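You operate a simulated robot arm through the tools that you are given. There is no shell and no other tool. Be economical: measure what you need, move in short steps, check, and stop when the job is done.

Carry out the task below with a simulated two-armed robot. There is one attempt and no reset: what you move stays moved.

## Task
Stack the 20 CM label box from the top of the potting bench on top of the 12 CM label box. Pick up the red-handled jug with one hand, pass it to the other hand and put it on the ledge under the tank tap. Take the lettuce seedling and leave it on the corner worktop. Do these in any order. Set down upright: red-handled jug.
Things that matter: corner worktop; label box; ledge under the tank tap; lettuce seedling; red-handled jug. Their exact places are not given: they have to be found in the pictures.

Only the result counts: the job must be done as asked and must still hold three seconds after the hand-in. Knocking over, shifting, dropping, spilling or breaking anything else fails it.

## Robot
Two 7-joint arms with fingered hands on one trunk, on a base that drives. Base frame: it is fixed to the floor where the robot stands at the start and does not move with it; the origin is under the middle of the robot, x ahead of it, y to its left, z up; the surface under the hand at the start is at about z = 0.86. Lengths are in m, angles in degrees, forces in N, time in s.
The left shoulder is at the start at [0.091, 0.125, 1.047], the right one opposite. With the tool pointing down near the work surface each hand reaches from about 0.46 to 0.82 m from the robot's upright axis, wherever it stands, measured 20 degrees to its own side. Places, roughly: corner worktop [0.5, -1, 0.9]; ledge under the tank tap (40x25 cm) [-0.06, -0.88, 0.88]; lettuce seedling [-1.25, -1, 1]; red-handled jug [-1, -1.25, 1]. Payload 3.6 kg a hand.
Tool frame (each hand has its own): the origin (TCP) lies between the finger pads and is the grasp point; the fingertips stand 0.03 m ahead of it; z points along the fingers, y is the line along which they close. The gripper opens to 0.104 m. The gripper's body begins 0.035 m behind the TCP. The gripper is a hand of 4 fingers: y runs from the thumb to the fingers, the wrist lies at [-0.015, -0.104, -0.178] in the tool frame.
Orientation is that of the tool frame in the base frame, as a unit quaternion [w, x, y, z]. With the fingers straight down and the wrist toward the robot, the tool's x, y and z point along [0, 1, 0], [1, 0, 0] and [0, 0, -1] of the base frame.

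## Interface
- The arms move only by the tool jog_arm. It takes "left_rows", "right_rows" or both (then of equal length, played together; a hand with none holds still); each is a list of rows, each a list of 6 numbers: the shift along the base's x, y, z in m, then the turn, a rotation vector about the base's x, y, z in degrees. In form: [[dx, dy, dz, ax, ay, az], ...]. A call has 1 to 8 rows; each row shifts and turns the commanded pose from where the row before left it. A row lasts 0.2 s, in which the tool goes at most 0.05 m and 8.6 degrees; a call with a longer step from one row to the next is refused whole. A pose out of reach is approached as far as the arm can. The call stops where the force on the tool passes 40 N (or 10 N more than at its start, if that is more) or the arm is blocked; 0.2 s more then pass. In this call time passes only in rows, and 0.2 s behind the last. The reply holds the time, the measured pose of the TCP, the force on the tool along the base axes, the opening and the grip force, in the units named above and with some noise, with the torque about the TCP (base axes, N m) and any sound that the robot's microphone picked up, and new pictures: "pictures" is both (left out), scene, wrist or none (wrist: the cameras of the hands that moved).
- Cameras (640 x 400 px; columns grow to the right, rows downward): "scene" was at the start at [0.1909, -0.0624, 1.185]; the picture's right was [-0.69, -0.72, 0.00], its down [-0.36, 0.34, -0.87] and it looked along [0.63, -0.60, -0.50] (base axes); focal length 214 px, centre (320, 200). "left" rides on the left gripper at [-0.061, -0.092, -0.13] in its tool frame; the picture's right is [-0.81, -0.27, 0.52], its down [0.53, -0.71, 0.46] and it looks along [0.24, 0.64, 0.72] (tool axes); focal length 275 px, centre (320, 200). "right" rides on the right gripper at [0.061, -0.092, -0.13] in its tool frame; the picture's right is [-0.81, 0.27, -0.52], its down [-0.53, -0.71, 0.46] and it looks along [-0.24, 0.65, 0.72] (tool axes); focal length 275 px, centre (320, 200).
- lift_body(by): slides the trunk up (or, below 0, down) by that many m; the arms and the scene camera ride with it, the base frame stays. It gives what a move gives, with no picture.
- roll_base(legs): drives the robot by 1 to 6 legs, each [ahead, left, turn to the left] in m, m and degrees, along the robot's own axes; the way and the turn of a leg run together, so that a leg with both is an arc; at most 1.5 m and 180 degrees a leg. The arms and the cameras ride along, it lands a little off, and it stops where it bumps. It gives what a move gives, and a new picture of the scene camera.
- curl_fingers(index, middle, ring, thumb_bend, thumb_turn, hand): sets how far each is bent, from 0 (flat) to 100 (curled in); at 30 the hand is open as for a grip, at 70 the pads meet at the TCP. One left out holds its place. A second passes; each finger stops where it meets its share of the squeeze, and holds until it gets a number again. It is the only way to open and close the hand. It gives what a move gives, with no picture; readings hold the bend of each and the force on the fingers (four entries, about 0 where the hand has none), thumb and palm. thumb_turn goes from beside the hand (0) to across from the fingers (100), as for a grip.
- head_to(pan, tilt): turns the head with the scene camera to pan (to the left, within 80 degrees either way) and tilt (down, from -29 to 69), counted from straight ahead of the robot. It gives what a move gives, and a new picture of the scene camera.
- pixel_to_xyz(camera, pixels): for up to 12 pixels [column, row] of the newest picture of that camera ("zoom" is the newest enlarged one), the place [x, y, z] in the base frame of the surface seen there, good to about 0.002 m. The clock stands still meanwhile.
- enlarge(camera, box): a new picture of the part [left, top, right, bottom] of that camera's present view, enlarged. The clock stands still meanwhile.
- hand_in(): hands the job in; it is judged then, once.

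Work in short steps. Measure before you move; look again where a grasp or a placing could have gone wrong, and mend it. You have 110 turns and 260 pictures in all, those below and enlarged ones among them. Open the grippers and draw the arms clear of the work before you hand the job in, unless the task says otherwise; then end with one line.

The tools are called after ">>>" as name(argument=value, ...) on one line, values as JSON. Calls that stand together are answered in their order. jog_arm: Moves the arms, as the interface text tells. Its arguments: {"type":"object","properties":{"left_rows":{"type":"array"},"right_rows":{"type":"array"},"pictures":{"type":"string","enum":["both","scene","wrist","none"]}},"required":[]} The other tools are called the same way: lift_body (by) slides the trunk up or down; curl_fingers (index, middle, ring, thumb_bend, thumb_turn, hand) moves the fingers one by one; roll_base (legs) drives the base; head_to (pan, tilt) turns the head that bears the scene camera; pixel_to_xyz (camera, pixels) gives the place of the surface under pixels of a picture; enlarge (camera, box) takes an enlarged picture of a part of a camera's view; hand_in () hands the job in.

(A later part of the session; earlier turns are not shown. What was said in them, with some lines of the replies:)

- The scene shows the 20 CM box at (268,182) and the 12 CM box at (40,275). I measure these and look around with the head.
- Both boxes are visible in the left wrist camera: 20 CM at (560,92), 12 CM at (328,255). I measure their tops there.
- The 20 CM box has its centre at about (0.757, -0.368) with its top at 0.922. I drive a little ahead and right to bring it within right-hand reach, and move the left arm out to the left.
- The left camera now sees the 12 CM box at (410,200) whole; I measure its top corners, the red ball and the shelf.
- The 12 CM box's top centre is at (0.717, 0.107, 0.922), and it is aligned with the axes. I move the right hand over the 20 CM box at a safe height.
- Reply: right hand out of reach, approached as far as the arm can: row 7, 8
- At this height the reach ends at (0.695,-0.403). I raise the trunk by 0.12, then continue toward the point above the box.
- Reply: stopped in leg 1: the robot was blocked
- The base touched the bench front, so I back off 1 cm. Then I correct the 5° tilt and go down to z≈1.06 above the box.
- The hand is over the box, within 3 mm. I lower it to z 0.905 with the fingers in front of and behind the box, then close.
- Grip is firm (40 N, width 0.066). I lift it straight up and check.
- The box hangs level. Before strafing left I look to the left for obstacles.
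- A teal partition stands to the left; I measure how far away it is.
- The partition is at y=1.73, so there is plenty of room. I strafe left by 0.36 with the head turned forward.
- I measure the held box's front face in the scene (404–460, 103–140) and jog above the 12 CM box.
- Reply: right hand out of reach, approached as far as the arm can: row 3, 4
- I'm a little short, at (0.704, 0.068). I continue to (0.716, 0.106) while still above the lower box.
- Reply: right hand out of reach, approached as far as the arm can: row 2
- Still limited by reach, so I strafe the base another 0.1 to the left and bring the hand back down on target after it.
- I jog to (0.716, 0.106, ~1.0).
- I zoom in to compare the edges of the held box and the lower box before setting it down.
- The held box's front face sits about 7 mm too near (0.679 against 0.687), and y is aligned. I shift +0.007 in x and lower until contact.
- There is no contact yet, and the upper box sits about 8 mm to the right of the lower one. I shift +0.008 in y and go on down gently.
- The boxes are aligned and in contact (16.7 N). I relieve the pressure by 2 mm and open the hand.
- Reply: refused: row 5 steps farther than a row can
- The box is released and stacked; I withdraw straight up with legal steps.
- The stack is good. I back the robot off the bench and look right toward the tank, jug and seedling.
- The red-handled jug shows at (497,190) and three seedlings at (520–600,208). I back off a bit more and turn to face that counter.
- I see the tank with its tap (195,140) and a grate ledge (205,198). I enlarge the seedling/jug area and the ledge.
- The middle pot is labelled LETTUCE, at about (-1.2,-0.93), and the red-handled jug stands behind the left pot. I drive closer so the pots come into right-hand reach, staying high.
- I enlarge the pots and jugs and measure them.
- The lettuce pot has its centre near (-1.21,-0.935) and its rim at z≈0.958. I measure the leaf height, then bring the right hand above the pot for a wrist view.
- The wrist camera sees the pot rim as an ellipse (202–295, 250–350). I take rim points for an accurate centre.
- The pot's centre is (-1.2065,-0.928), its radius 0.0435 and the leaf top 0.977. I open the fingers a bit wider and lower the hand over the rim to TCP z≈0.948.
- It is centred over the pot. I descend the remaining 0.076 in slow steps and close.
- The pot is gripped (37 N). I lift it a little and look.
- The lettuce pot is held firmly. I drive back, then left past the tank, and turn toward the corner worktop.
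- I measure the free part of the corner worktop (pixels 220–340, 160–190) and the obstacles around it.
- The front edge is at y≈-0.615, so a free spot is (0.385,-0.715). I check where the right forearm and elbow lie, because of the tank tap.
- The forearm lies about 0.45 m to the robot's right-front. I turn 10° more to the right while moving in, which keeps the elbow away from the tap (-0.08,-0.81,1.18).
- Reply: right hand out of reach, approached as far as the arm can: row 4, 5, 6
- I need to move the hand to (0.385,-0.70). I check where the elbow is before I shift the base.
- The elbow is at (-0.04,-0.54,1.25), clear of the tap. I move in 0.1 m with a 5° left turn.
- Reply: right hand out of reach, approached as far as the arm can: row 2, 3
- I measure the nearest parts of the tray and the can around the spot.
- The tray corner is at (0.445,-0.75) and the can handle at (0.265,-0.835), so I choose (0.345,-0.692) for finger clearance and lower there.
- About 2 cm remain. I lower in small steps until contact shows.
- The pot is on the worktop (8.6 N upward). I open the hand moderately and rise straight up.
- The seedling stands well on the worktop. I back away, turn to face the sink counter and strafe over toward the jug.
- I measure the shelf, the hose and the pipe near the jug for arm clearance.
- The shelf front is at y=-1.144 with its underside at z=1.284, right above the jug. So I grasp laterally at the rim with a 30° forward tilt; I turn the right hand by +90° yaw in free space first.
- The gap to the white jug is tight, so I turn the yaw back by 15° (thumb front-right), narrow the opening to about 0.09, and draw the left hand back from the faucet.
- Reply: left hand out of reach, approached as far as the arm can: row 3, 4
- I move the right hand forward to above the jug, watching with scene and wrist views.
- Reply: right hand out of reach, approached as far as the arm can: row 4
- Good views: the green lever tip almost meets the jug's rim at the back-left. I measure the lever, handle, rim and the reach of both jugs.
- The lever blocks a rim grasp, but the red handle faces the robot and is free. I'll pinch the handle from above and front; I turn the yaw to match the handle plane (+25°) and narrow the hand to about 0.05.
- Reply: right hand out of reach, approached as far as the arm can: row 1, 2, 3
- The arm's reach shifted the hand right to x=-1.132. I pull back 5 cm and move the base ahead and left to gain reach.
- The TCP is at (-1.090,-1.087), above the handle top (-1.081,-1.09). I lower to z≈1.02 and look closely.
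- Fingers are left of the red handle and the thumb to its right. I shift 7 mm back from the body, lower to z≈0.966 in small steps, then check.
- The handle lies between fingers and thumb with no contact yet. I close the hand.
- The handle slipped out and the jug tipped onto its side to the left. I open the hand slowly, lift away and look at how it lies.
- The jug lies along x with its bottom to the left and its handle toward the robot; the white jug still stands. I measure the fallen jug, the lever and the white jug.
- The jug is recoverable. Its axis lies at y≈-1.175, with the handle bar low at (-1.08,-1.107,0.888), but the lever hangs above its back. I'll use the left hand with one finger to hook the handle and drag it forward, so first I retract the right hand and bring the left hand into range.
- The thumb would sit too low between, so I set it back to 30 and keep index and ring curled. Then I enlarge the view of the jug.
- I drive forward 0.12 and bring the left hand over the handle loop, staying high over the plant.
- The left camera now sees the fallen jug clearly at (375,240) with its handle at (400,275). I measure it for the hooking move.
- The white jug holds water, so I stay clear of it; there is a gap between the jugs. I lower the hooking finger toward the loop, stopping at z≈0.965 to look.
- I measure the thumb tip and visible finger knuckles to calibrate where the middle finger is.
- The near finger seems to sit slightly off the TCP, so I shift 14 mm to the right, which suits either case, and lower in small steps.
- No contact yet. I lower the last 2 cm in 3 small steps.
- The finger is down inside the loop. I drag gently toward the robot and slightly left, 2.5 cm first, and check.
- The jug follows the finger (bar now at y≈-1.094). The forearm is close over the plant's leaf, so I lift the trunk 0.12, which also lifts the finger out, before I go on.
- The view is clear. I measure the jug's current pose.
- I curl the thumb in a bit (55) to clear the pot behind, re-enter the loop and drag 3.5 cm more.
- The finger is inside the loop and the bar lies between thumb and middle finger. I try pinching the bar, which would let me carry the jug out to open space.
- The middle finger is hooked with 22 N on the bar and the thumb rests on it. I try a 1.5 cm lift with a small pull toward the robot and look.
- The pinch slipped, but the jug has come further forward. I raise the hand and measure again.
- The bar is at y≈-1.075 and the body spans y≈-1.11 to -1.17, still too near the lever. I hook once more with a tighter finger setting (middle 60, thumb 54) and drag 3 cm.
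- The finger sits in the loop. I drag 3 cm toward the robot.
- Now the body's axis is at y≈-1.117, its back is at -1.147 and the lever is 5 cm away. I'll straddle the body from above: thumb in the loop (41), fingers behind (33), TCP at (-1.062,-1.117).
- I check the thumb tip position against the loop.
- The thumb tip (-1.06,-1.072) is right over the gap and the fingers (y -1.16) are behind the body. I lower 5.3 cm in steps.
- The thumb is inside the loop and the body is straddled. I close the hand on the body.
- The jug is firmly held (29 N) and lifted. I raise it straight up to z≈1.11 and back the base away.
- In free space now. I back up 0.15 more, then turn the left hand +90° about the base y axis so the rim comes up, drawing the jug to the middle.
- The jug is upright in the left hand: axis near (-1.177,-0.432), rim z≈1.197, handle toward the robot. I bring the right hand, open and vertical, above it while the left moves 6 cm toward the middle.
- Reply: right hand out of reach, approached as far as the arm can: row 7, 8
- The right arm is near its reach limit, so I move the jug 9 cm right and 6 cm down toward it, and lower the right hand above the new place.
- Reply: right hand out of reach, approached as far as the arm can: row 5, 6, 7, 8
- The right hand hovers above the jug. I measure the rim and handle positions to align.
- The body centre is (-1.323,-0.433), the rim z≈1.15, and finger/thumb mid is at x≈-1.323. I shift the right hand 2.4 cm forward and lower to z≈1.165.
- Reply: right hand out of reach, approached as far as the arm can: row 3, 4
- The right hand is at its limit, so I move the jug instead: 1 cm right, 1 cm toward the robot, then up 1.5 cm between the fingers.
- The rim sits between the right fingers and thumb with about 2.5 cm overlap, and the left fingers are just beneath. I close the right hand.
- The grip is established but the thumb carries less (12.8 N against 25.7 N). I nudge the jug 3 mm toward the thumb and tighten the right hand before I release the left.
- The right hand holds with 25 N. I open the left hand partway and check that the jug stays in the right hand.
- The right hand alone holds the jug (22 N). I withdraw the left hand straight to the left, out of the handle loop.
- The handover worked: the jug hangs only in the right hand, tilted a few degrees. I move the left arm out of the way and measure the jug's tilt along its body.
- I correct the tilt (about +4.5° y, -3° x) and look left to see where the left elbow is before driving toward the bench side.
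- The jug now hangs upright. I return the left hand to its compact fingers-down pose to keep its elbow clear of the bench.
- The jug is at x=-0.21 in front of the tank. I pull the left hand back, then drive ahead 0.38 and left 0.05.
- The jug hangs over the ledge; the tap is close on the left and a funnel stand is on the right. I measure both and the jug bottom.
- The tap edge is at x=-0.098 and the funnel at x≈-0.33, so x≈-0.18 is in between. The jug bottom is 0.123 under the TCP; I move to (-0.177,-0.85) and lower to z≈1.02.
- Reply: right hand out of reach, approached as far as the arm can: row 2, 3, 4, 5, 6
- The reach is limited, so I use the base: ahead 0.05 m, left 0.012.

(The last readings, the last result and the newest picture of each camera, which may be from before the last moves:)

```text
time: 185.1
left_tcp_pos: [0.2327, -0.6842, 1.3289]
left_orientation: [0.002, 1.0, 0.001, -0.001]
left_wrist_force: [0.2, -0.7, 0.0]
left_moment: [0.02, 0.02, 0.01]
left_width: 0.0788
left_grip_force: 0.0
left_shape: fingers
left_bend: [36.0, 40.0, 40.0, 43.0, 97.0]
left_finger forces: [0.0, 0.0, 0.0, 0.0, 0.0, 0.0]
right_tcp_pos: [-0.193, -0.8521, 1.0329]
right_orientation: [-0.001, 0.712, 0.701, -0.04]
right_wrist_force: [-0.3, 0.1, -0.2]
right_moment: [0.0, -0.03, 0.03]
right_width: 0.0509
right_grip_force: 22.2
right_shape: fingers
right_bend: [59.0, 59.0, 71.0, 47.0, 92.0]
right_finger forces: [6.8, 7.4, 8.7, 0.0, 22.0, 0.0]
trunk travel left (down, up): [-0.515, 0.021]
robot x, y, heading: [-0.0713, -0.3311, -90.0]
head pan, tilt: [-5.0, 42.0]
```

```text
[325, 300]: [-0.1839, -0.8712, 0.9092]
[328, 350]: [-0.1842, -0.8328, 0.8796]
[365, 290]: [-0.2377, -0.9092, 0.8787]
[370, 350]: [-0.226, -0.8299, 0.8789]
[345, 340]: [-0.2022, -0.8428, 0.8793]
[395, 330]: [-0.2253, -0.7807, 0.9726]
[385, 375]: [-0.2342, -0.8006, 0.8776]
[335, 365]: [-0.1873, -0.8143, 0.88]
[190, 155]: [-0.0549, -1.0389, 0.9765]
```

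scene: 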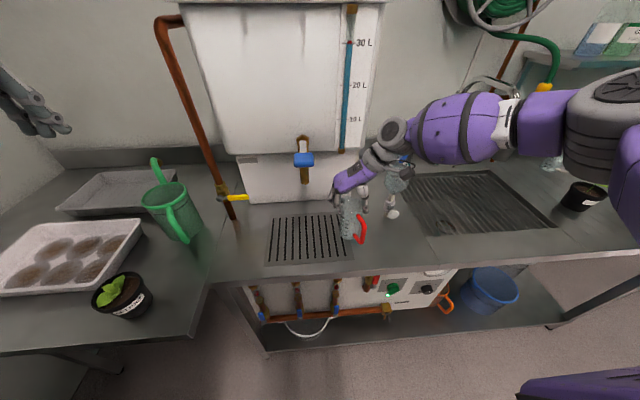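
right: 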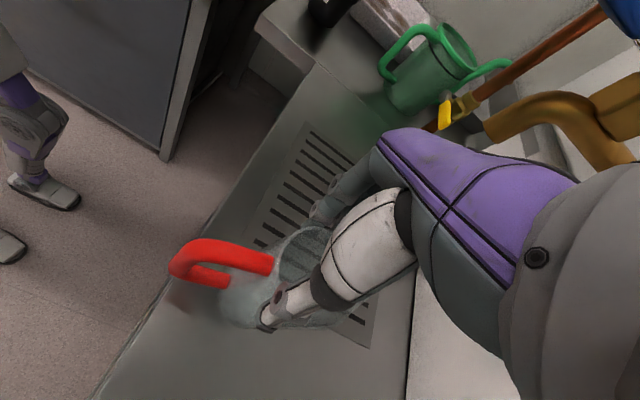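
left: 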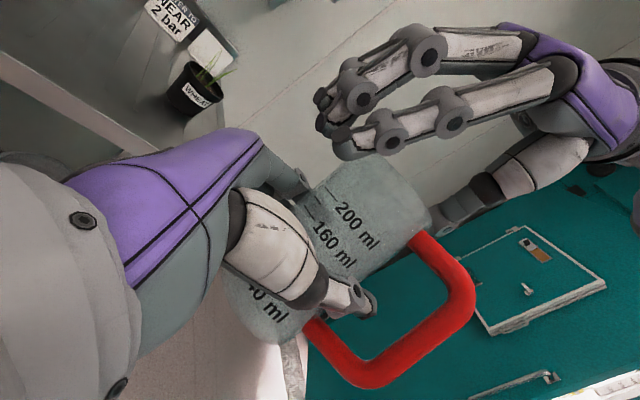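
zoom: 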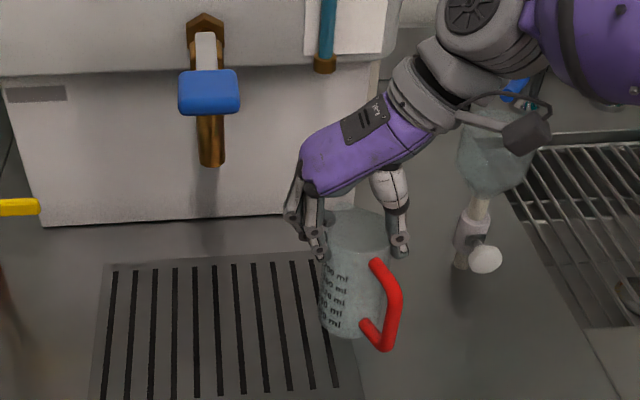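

The jug's bottom centre is about (-0.20,-0.85), inside the ledge area. I shift 1.2 cm left for margin and lower in small steps to contact.

>>> jog_arm(right_rows=[[0.006, 0, -0.008, 0, 0, 0], [0.006, 0, -0.008, 0, 0, 0], [0, 0, -0.007, 0, 0, 0], [0, 0, -0.004, 0, 0, 0]])

>>> enlarge(camera="scene", box=[280, 140, 410, 260])

```text
time: 186.1
left_tcp_pos: [0.2327, -0.6845, 1.329]
left_orientation: [0.002, 1.0, 0.001, 0.0]
left_wrist_force: [-0.1, 0.6, -0.1]
left_moment: [0.0, 0.01, -0.01]
left_width: 0.0788
left_grip_force: 0.0
left_shape: fingers
left_bend: [36.0, 40.0, 40.0, 43.0, 97.0]
left_finger forces: [0.0, 0.0, 0.0, 0.0, 0.0, 0.0]
right_tcp_pos: [-0.1889, -0.8393, 1.012]
right_orientation: [-0.002, 0.712, 0.701, -0.041]
right_wrist_force: [0.0, 0.1, -0.7]
right_moment: [-0.02, -0.01, -0.03]
right_width: 0.0507
right_grip_force: 21.9
right_shape: fingers
right_bend: [59.0, 59.0, 71.0, 47.0, 92.0]
right_finger forces: [6.8, 7.5, 8.9, 0.1, 22.1, 0.0]
right hand out of reach, approached as far as the arm can: row 1, 2, 3
trunk travel left (down, up): [-0.515, 0.021]
robot x, y, heading: [-0.0746, -0.3298, -89.9]
head pan, tilt: [-5.0, 42.0]
```

scene: 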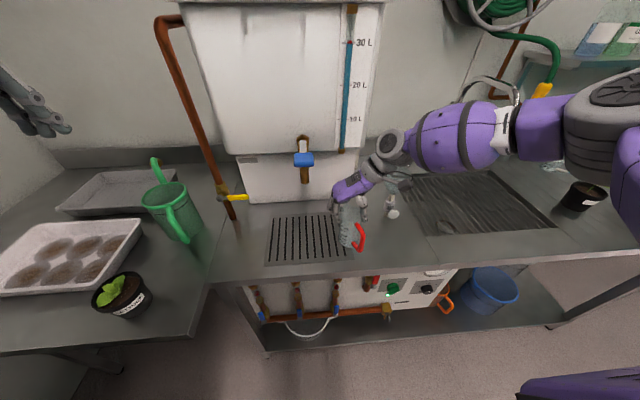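
right: 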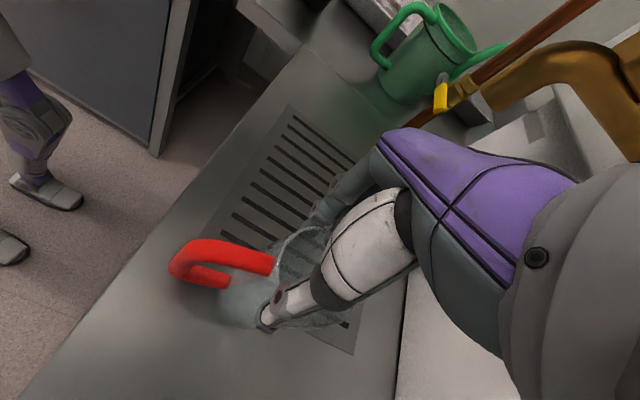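

```text
3.33 times, centred on (345, 200) of scene
```

zoom: 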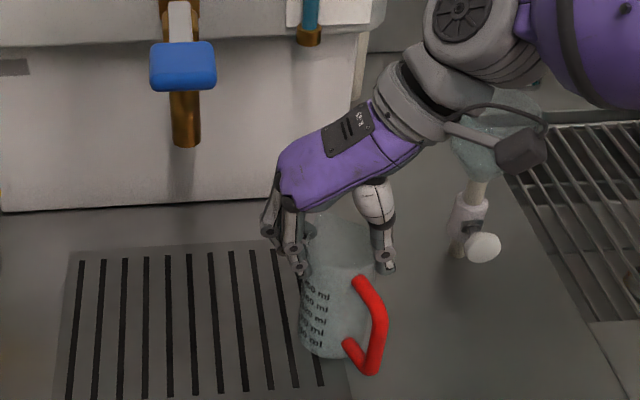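

No contact yet. The trunk gives clean straight-down motion, so I lower it by 6 mm and check the force.

>>> lift_body(by=-0.006)

```text
time: 186.7
left_tcp_pos: [0.2336, -0.6845, 1.3221]
left_orientation: [0.001, 1.0, 0.001, 0.0]
left_wrist_force: [0.0, 0.8, 0.6]
left_moment: [0.01, 0.0, 0.02]
left_width: 0.0789
left_grip_force: 0.0
left_shape: fingers
left_bend: [36.0, 40.0, 40.0, 43.0, 97.0]
left_finger forces: [0.0, 0.1, 0.0, 0.0, 0.0, 0.1]
right_tcp_pos: [-0.1874, -0.8389, 1.0046]
right_orientation: [-0.001, 0.712, 0.701, -0.041]
right_wrist_force: [0.6, 0.2, 0.4]
right_moment: [0.0, -0.04, -0.02]
right_width: 0.0509
right_grip_force: 22.6
right_shape: fingers
right_bend: [59.0, 59.0, 71.0, 47.0, 92.0]
right_finger forces: [6.9, 7.4, 8.9, 0.0, 22.1, 0.0]
trunk travel left (down, up): [-0.509, 0.027]
robot x, y, heading: [-0.073, -0.3319, -90.1]
head pan, tilt: [-5.0, 42.0]
```

>>> lift_body(by=-0.004)

>>> enlarge(camera="scene", box=[300, 190, 390, 260])

```text
time: 187.2
left_tcp_pos: [0.2336, -0.6824, 1.3205]
left_orientation: [0.001, 1.0, 0.001, -0.001]
left_wrist_force: [0.7, 0.3, 0.2]
left_moment: [-0.01, 0.03, 0.03]
left_width: 0.0791
left_grip_force: 0.1
left_shape: fingers
left_bend: [36.0, 40.0, 40.0, 43.0, 97.0]
left_finger forces: [0.1, 0.0, 0.0, 0.0, 0.0, 0.0]
right_tcp_pos: [-0.1875, -0.8409, 1.0027]
right_orientation: [0.0, 0.713, 0.7, -0.042]
right_wrist_force: [1.1, 3.3, 12.9]
right_moment: [0.04, 0.24, -0.03]
right_width: 0.051
right_grip_force: 24.0
right_shape: fingers
right_bend: [59.0, 59.0, 72.0, 47.0, 92.0]
right_finger forces: [7.6, 7.7, 8.6, 0.0, 24.5, 0.0]
trunk travel left (down, up): [-0.505, 0.031]
robot x, y, heading: [-0.0722, -0.3287, -90.1]
head pan, tilt: [-5.0, 42.0]
```

```text
5.71 times, centred on (345, 225) of scene
```

zoom: 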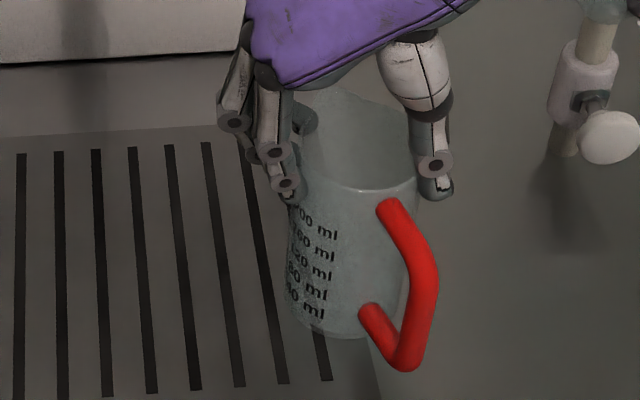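

The jug touches the ledge (12.9 N, the right edge slightly first). I ease off 3 mm and open the hand moderately.

>>> lift_body(by=-0.001)

>>> curl_fingers(hand="right", index=46, middle=46, ring=56, thumb_bend=36)

>>> enlarge(camera="scene", box=[300, 190, 390, 260])

```text
time: 187.7
left_tcp_pos: [0.2344, -0.6813, 1.3187]
left_orientation: [0.002, 1.0, 0.001, -0.002]
left_wrist_force: [-0.2, 0.0, 0.1]
left_moment: [0.02, 0.03, 0.0]
left_width: 0.0787
left_grip_force: 0.1
left_shape: fingers
left_bend: [36.0, 40.0, 40.0, 43.0, 97.0]
left_finger forces: [0.0, 0.0, 0.0, 0.0, 0.1, 0.0]
right_tcp_pos: [-0.1853, -0.8384, 1.0027]
right_orientation: [0.0, 0.712, 0.701, -0.043]
right_wrist_force: [2.1, 3.7, 18.6]
right_moment: [0.05, 0.29, -0.04]
right_width: 0.0508
right_grip_force: 25.1
right_shape: fingers
right_bend: [59.0, 59.0, 72.0, 47.0, 91.0]
right_finger forces: [8.0, 8.2, 8.9, 0.0, 25.1, 0.0]
trunk travel left (down, up): [-0.504, 0.032]
robot x, y, heading: [-0.0727, -0.3263, -89.9]
head pan, tilt: [-5.0, 42.0]
```

```text
time: 188.7
left_tcp_pos: [0.2332, -0.6838, 1.3185]
left_orientation: [0.001, 1.0, 0.001, -0.001]
left_wrist_force: [-0.4, -0.7, -0.2]
left_moment: [0.04, 0.01, 0.01]
left_width: 0.079
left_grip_force: 0.0
left_shape: fingers
left_bend: [36.0, 40.0, 40.0, 43.0, 97.0]
left_finger forces: [0.0, 0.0, 0.0, 0.0, 0.1, 0.0]
right_tcp_pos: [-0.1877, -0.8402, 1.0012]
right_orientation: [0.0, 0.712, 0.701, -0.041]
right_wrist_force: [-1.0, -0.4, -0.3]
right_moment: [0.01, 0.01, 0.01]
right_width: 0.0752
right_grip_force: 0.0
right_shape: fingers
right_bend: [46.0, 46.0, 56.0, 36.0, 97.0]
right_finger forces: [0.0, 0.1, 0.0, 0.0, 0.2, 0.0]
trunk travel left (down, up): [-0.504, 0.032]
robot x, y, heading: [-0.0744, -0.3297, -90.0]
head pan, tilt: [-5.0, 42.0]
```

```text
5.71 times, centred on (345, 225) of scene
```

zoom: 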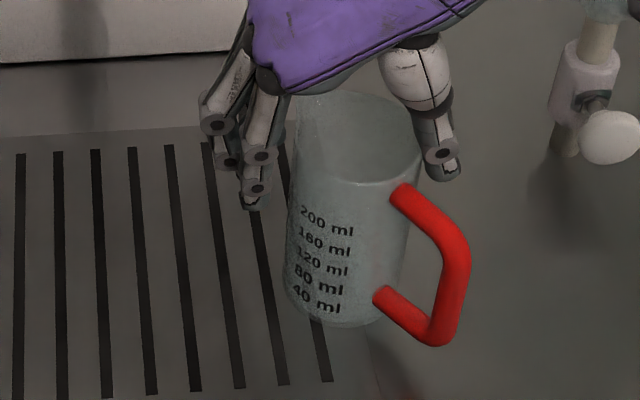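

The jug stands upright and free. I raise the hand straight up with the trunk first, then check.

>>> lift_body(by=0.03)

>>> jog_arm(right_rows=[[0, 0, 0.02, 0, 0, 0], [0, 0, 0.03, 0, 0, 0], [0, 0.01, 0.035, 0, 0, 0]], pictures="scene")

>>> enlarge(camera="scene", box=[280, 140, 410, 260])

```text
time: 189.5
left_tcp_pos: [0.2328, -0.6846, 1.3474]
left_orientation: [0.0, 1.0, 0.0, -0.001]
left_wrist_force: [-1.1, 0.6, -0.5]
left_moment: [0.0, -0.01, 0.0]
left_width: 0.0791
left_grip_force: 0.1
left_shape: fingers
left_bend: [36.0, 40.0, 40.0, 43.0, 97.0]
left_finger forces: [0.0, 0.1, 0.1, 0.0, 0.0, 0.0]
right_tcp_pos: [-0.1884, -0.8434, 1.07]
right_orientation: [0.029, 0.712, 0.698, -0.07]
right_wrist_force: [0.0, 0.4, -0.8]
right_moment: [0.05, 0.0, -0.03]
right_width: 0.0754
right_grip_force: 0.0
right_shape: fingers
right_bend: [46.0, 46.0, 56.0, 36.0, 97.0]
right_finger forces: [0.0, 0.0, 0.0, 0.0, 0.0, 0.1]
trunk travel left (down, up): [-0.534, 0.002]
robot x, y, heading: [-0.0744, -0.3278, -90.2]
head pan, tilt: [-5.0, 42.0]
```

```text
time: 190.3
left_tcp_pos: [0.2329, -0.6817, 1.3488]
left_orientation: [0.002, 1.0, 0.0, -0.001]
left_wrist_force: [0.1, 1.1, -0.2]
left_moment: [0.02, 0.0, -0.01]
left_width: 0.0788
left_grip_force: 0.1
left_shape: fingers
left_bend: [36.0, 40.0, 40.0, 43.0, 97.0]
left_finger forces: [0.0, 0.1, 0.1, 0.0, 0.1, 0.0]
right_tcp_pos: [-0.1883, -0.8332, 1.1581]
right_orientation: [0.029, 0.713, 0.697, -0.071]
right_wrist_force: [1.0, -0.6, 0.0]
right_moment: [-0.03, -0.02, -0.01]
right_width: 0.0749
right_grip_force: 0.0
right_shape: fingers
right_bend: [46.0, 46.0, 56.0, 36.0, 97.0]
right_finger forces: [0.1, 0.0, 0.0, 0.0, 0.0, 0.0]
trunk travel left (down, up): [-0.534, 0.002]
robot x, y, heading: [-0.0733, -0.3261, -89.8]
head pan, tilt: [-5.0, 42.0]
```

scene: 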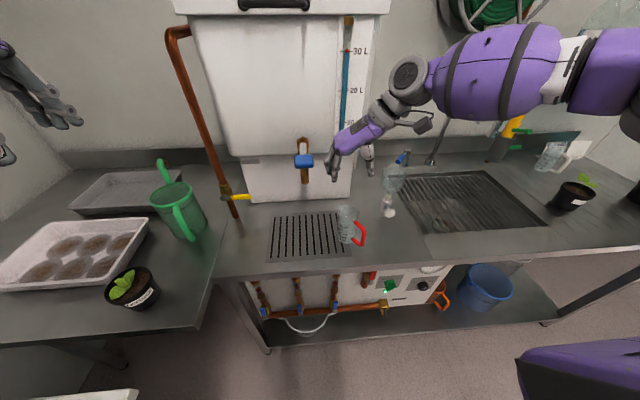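

```text
3.33 times, centred on (345, 200) of scene
```

zoom: 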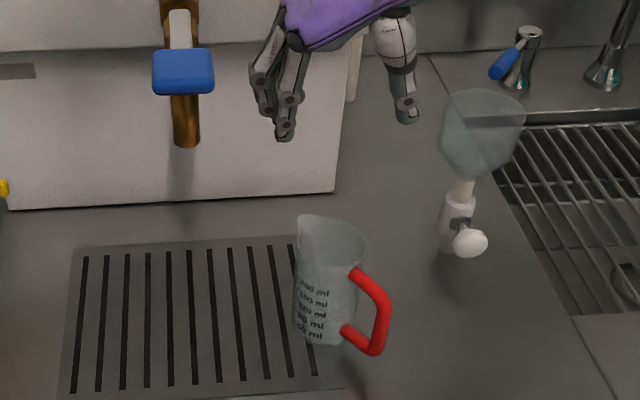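

The jug is upright on the ledge. I measure its base against the ledge area (x -0.26…0.14, y -1.005…-0.755).

>>> pixel_to_xyz(camera="zoom", pixels=[[296, 335], [320, 343], [348, 330], [300, 220], [365, 240], [340, 258], [385, 320], [370, 352], [290, 345]])

```text
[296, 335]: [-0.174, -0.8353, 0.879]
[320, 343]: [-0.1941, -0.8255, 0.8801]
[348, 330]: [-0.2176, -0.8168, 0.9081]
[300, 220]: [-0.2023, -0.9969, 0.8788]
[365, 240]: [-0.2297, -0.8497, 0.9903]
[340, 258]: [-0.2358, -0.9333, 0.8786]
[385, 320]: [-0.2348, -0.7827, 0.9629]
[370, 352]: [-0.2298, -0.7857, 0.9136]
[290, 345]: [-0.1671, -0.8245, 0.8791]
```

The jug centre (-0.20,-0.85) is inside the ledge. I back the robot away and take a last look over everything.

>>> roll_base(legs=[[-0.4, 0, 0]])

>>> curl_fingers(hand="right", index=30, middle=30, ring=30, thumb_bend=30)

>>> curl_fingers(hand="left", index=30, middle=30, ring=30, thumb_bend=30)

>>> head_to(pan=65, tilt=30)

>>> head_to(pan=-10, tilt=30)

```text
time: 192.8
left_tcp_pos: [0.2319, -0.2852, 1.3484]
left_orientation: [0.0, 1.0, -0.001, -0.001]
left_wrist_force: [1.4, -0.1, 0.2]
left_moment: [-0.01, -0.02, -0.01]
left_width: 0.0788
left_grip_force: 0.0
left_shape: fingers
left_bend: [36.0, 40.0, 40.0, 43.0, 97.0]
left_finger forces: [0.0, 0.0, 0.0, 0.0, 0.0, 0.0]
right_tcp_pos: [-0.1895, -0.4355, 1.1569]
right_orientation: [0.03, 0.713, 0.697, -0.072]
right_wrist_force: [-0.2, 0.3, -0.2]
right_moment: [-0.03, 0.01, 0.01]
right_width: 0.0752
right_grip_force: 0.2
right_shape: fingers
right_bend: [46.0, 46.0, 56.0, 36.0, 97.0]
right_finger forces: [0.0, 0.0, 0.0, 0.1, 0.1, 0.1]
trunk travel left (down, up): [-0.534, 0.002]
robot x, y, heading: [-0.077, 0.068, -89.7]
head pan, tilt: [-5.0, 42.0]
```

scene: 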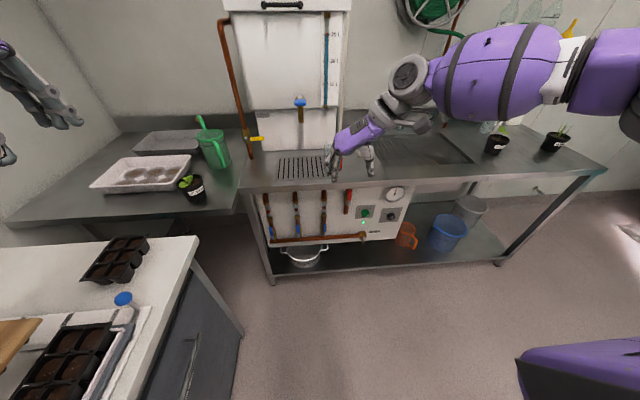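

```text
time: 193.8
left_tcp_pos: [0.2329, -0.285, 1.3494]
left_orientation: [0.002, 1.0, 0.0, -0.001]
left_wrist_force: [1.0, 0.3, 0.5]
left_moment: [-0.05, 0.0, -0.03]
left_width: 0.0787
left_grip_force: 0.0
left_shape: fingers
left_bend: [36.0, 40.0, 40.0, 43.0, 97.0]
left_finger forces: [0.0, 0.1, 0.1, 0.0, 0.0, 0.0]
right_tcp_pos: [-0.19, -0.4356, 1.1568]
right_orientation: [0.028, 0.712, 0.698, -0.072]
right_wrist_force: [0.4, -1.0, 0.3]
right_moment: [0.01, 0.01, 0.0]
right_width: 0.1026
right_grip_force: 0.0
right_shape: fingers
right_bend: [30.0, 30.0, 30.0, 30.0, 97.0]
right_finger forces: [0.1, 0.1, 0.0, 0.0, 0.1, 0.0]
trunk travel left (down, up): [-0.534, 0.002]
robot x, y, heading: [-0.0732, 0.07, -89.9]
head pan, tilt: [-5.0, 42.0]
```

```text
time: 194.8
left_tcp_pos: [0.2318, -0.2851, 1.3476]
left_orientation: [0.002, 1.0, 0.0, 0.0]
left_wrist_force: [0.5, -0.4, 0.2]
left_moment: [0.02, -0.03, 0.0]
left_width: 0.1028
left_grip_force: 0.1
left_shape: fingers
left_bend: [30.0, 30.0, 30.0, 30.0, 97.0]
left_finger forces: [0.0, 0.0, 0.1, 0.1, 0.1, 0.0]
right_tcp_pos: [-0.189, -0.4343, 1.1572]
right_orientation: [0.029, 0.713, 0.697, -0.071]
right_wrist_force: [-0.7, 0.1, -0.2]
right_moment: [-0.03, -0.01, 0.02]
right_width: 0.103
right_grip_force: 0.2
right_shape: fingers
right_bend: [30.0, 30.0, 30.0, 30.0, 97.0]
right_finger forces: [0.0, 0.1, 0.0, 0.0, 0.0, 0.1]
trunk travel left (down, up): [-0.534, 0.002]
robot x, y, heading: [-0.0731, 0.0672, -90.1]
head pan, tilt: [-5.0, 42.0]
```

```text
time: 196.2
left_tcp_pos: [0.2326, -0.2851, 1.349]
left_orientation: [0.001, 1.0, -0.001, -0.001]
left_wrist_force: [-0.5, 0.3, -0.7]
left_moment: [0.04, -0.02, 0.0]
left_width: 0.1027
left_grip_force: 0.0
left_shape: fingers
left_bend: [30.0, 30.0, 30.0, 30.0, 97.0]
left_finger forces: [0.1, 0.0, 0.1, 0.0, 0.1, 0.1]
right_tcp_pos: [-0.1893, -0.4365, 1.1568]
right_orientation: [0.029, 0.713, 0.697, -0.071]
right_wrist_force: [-0.4, -1.0, 0.4]
right_moment: [0.01, 0.03, -0.02]
right_width: 0.1028
right_grip_force: 0.1
right_shape: fingers
right_bend: [30.0, 30.0, 30.0, 30.0, 97.0]
right_finger forces: [0.1, 0.0, 0.0, 0.0, 0.1, 0.0]
trunk travel left (down, up): [-0.534, 0.002]
robot x, y, heading: [-0.0734, 0.0693, -89.8]
head pan, tilt: [65.0, 30.0]
```

scene: 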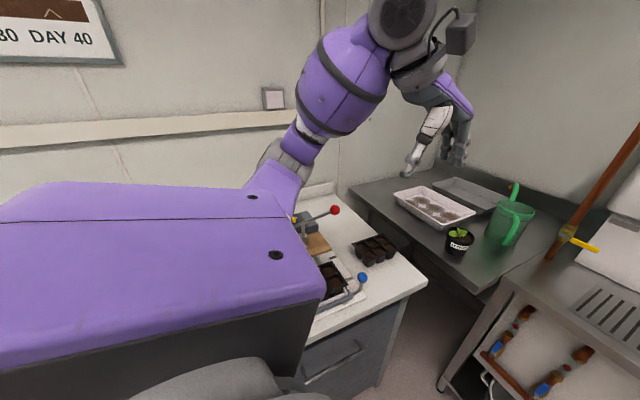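

```text
time: 197.6
left_tcp_pos: [0.2317, -0.2848, 1.3493]
left_orientation: [0.002, 1.0, 0.0, -0.001]
left_wrist_force: [0.2, -0.2, -0.2]
left_moment: [0.01, -0.02, -0.01]
left_width: 0.103
left_grip_force: 0.0
left_shape: fingers
left_bend: [30.0, 30.0, 30.0, 30.0, 97.0]
left_finger forces: [0.0, 0.0, 0.0, 0.0, 0.0, 0.0]
right_tcp_pos: [-0.1906, -0.4353, 1.157]
right_orientation: [0.029, 0.712, 0.698, -0.07]
right_wrist_force: [-0.8, 0.1, 0.0]
right_moment: [0.02, -0.01, -0.01]
right_width: 0.1025
right_grip_force: 0.1
right_shape: fingers
right_bend: [30.0, 30.0, 30.0, 30.0, 97.0]
right_finger forces: [0.0, 0.0, 0.0, 0.1, 0.0, 0.0]
trunk travel left (down, up): [-0.534, 0.002]
robot x, y, heading: [-0.0715, 0.0684, -90.0]
head pan, tilt: [-10.0, 30.0]
```

scene: 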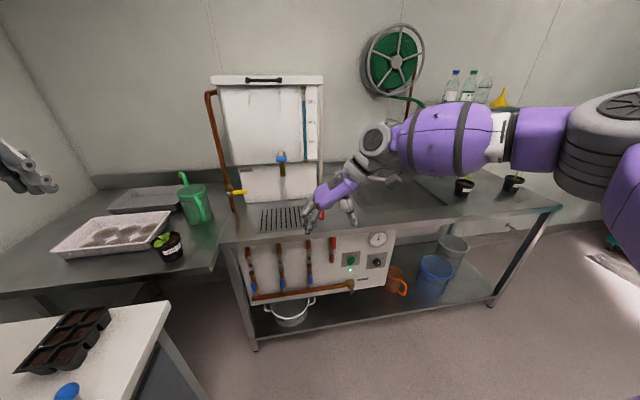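

Seedling, jug and box stack are in place, the hands are open and clear of the work. I hand in.

>>> hand_in()

```text
The job is handed in.
```

The job is handed in. The 20 CM box is on the 12 CM box, the lettuce seedling is on the corner worktop, and the red-handled jug, passed from left to right hand, stands upright on the ledge under the tap. On my first grasp the jug slipped and tipped onto its side on the counter; nothing else looked disturbed. I last saw the box stack before I left the bench.
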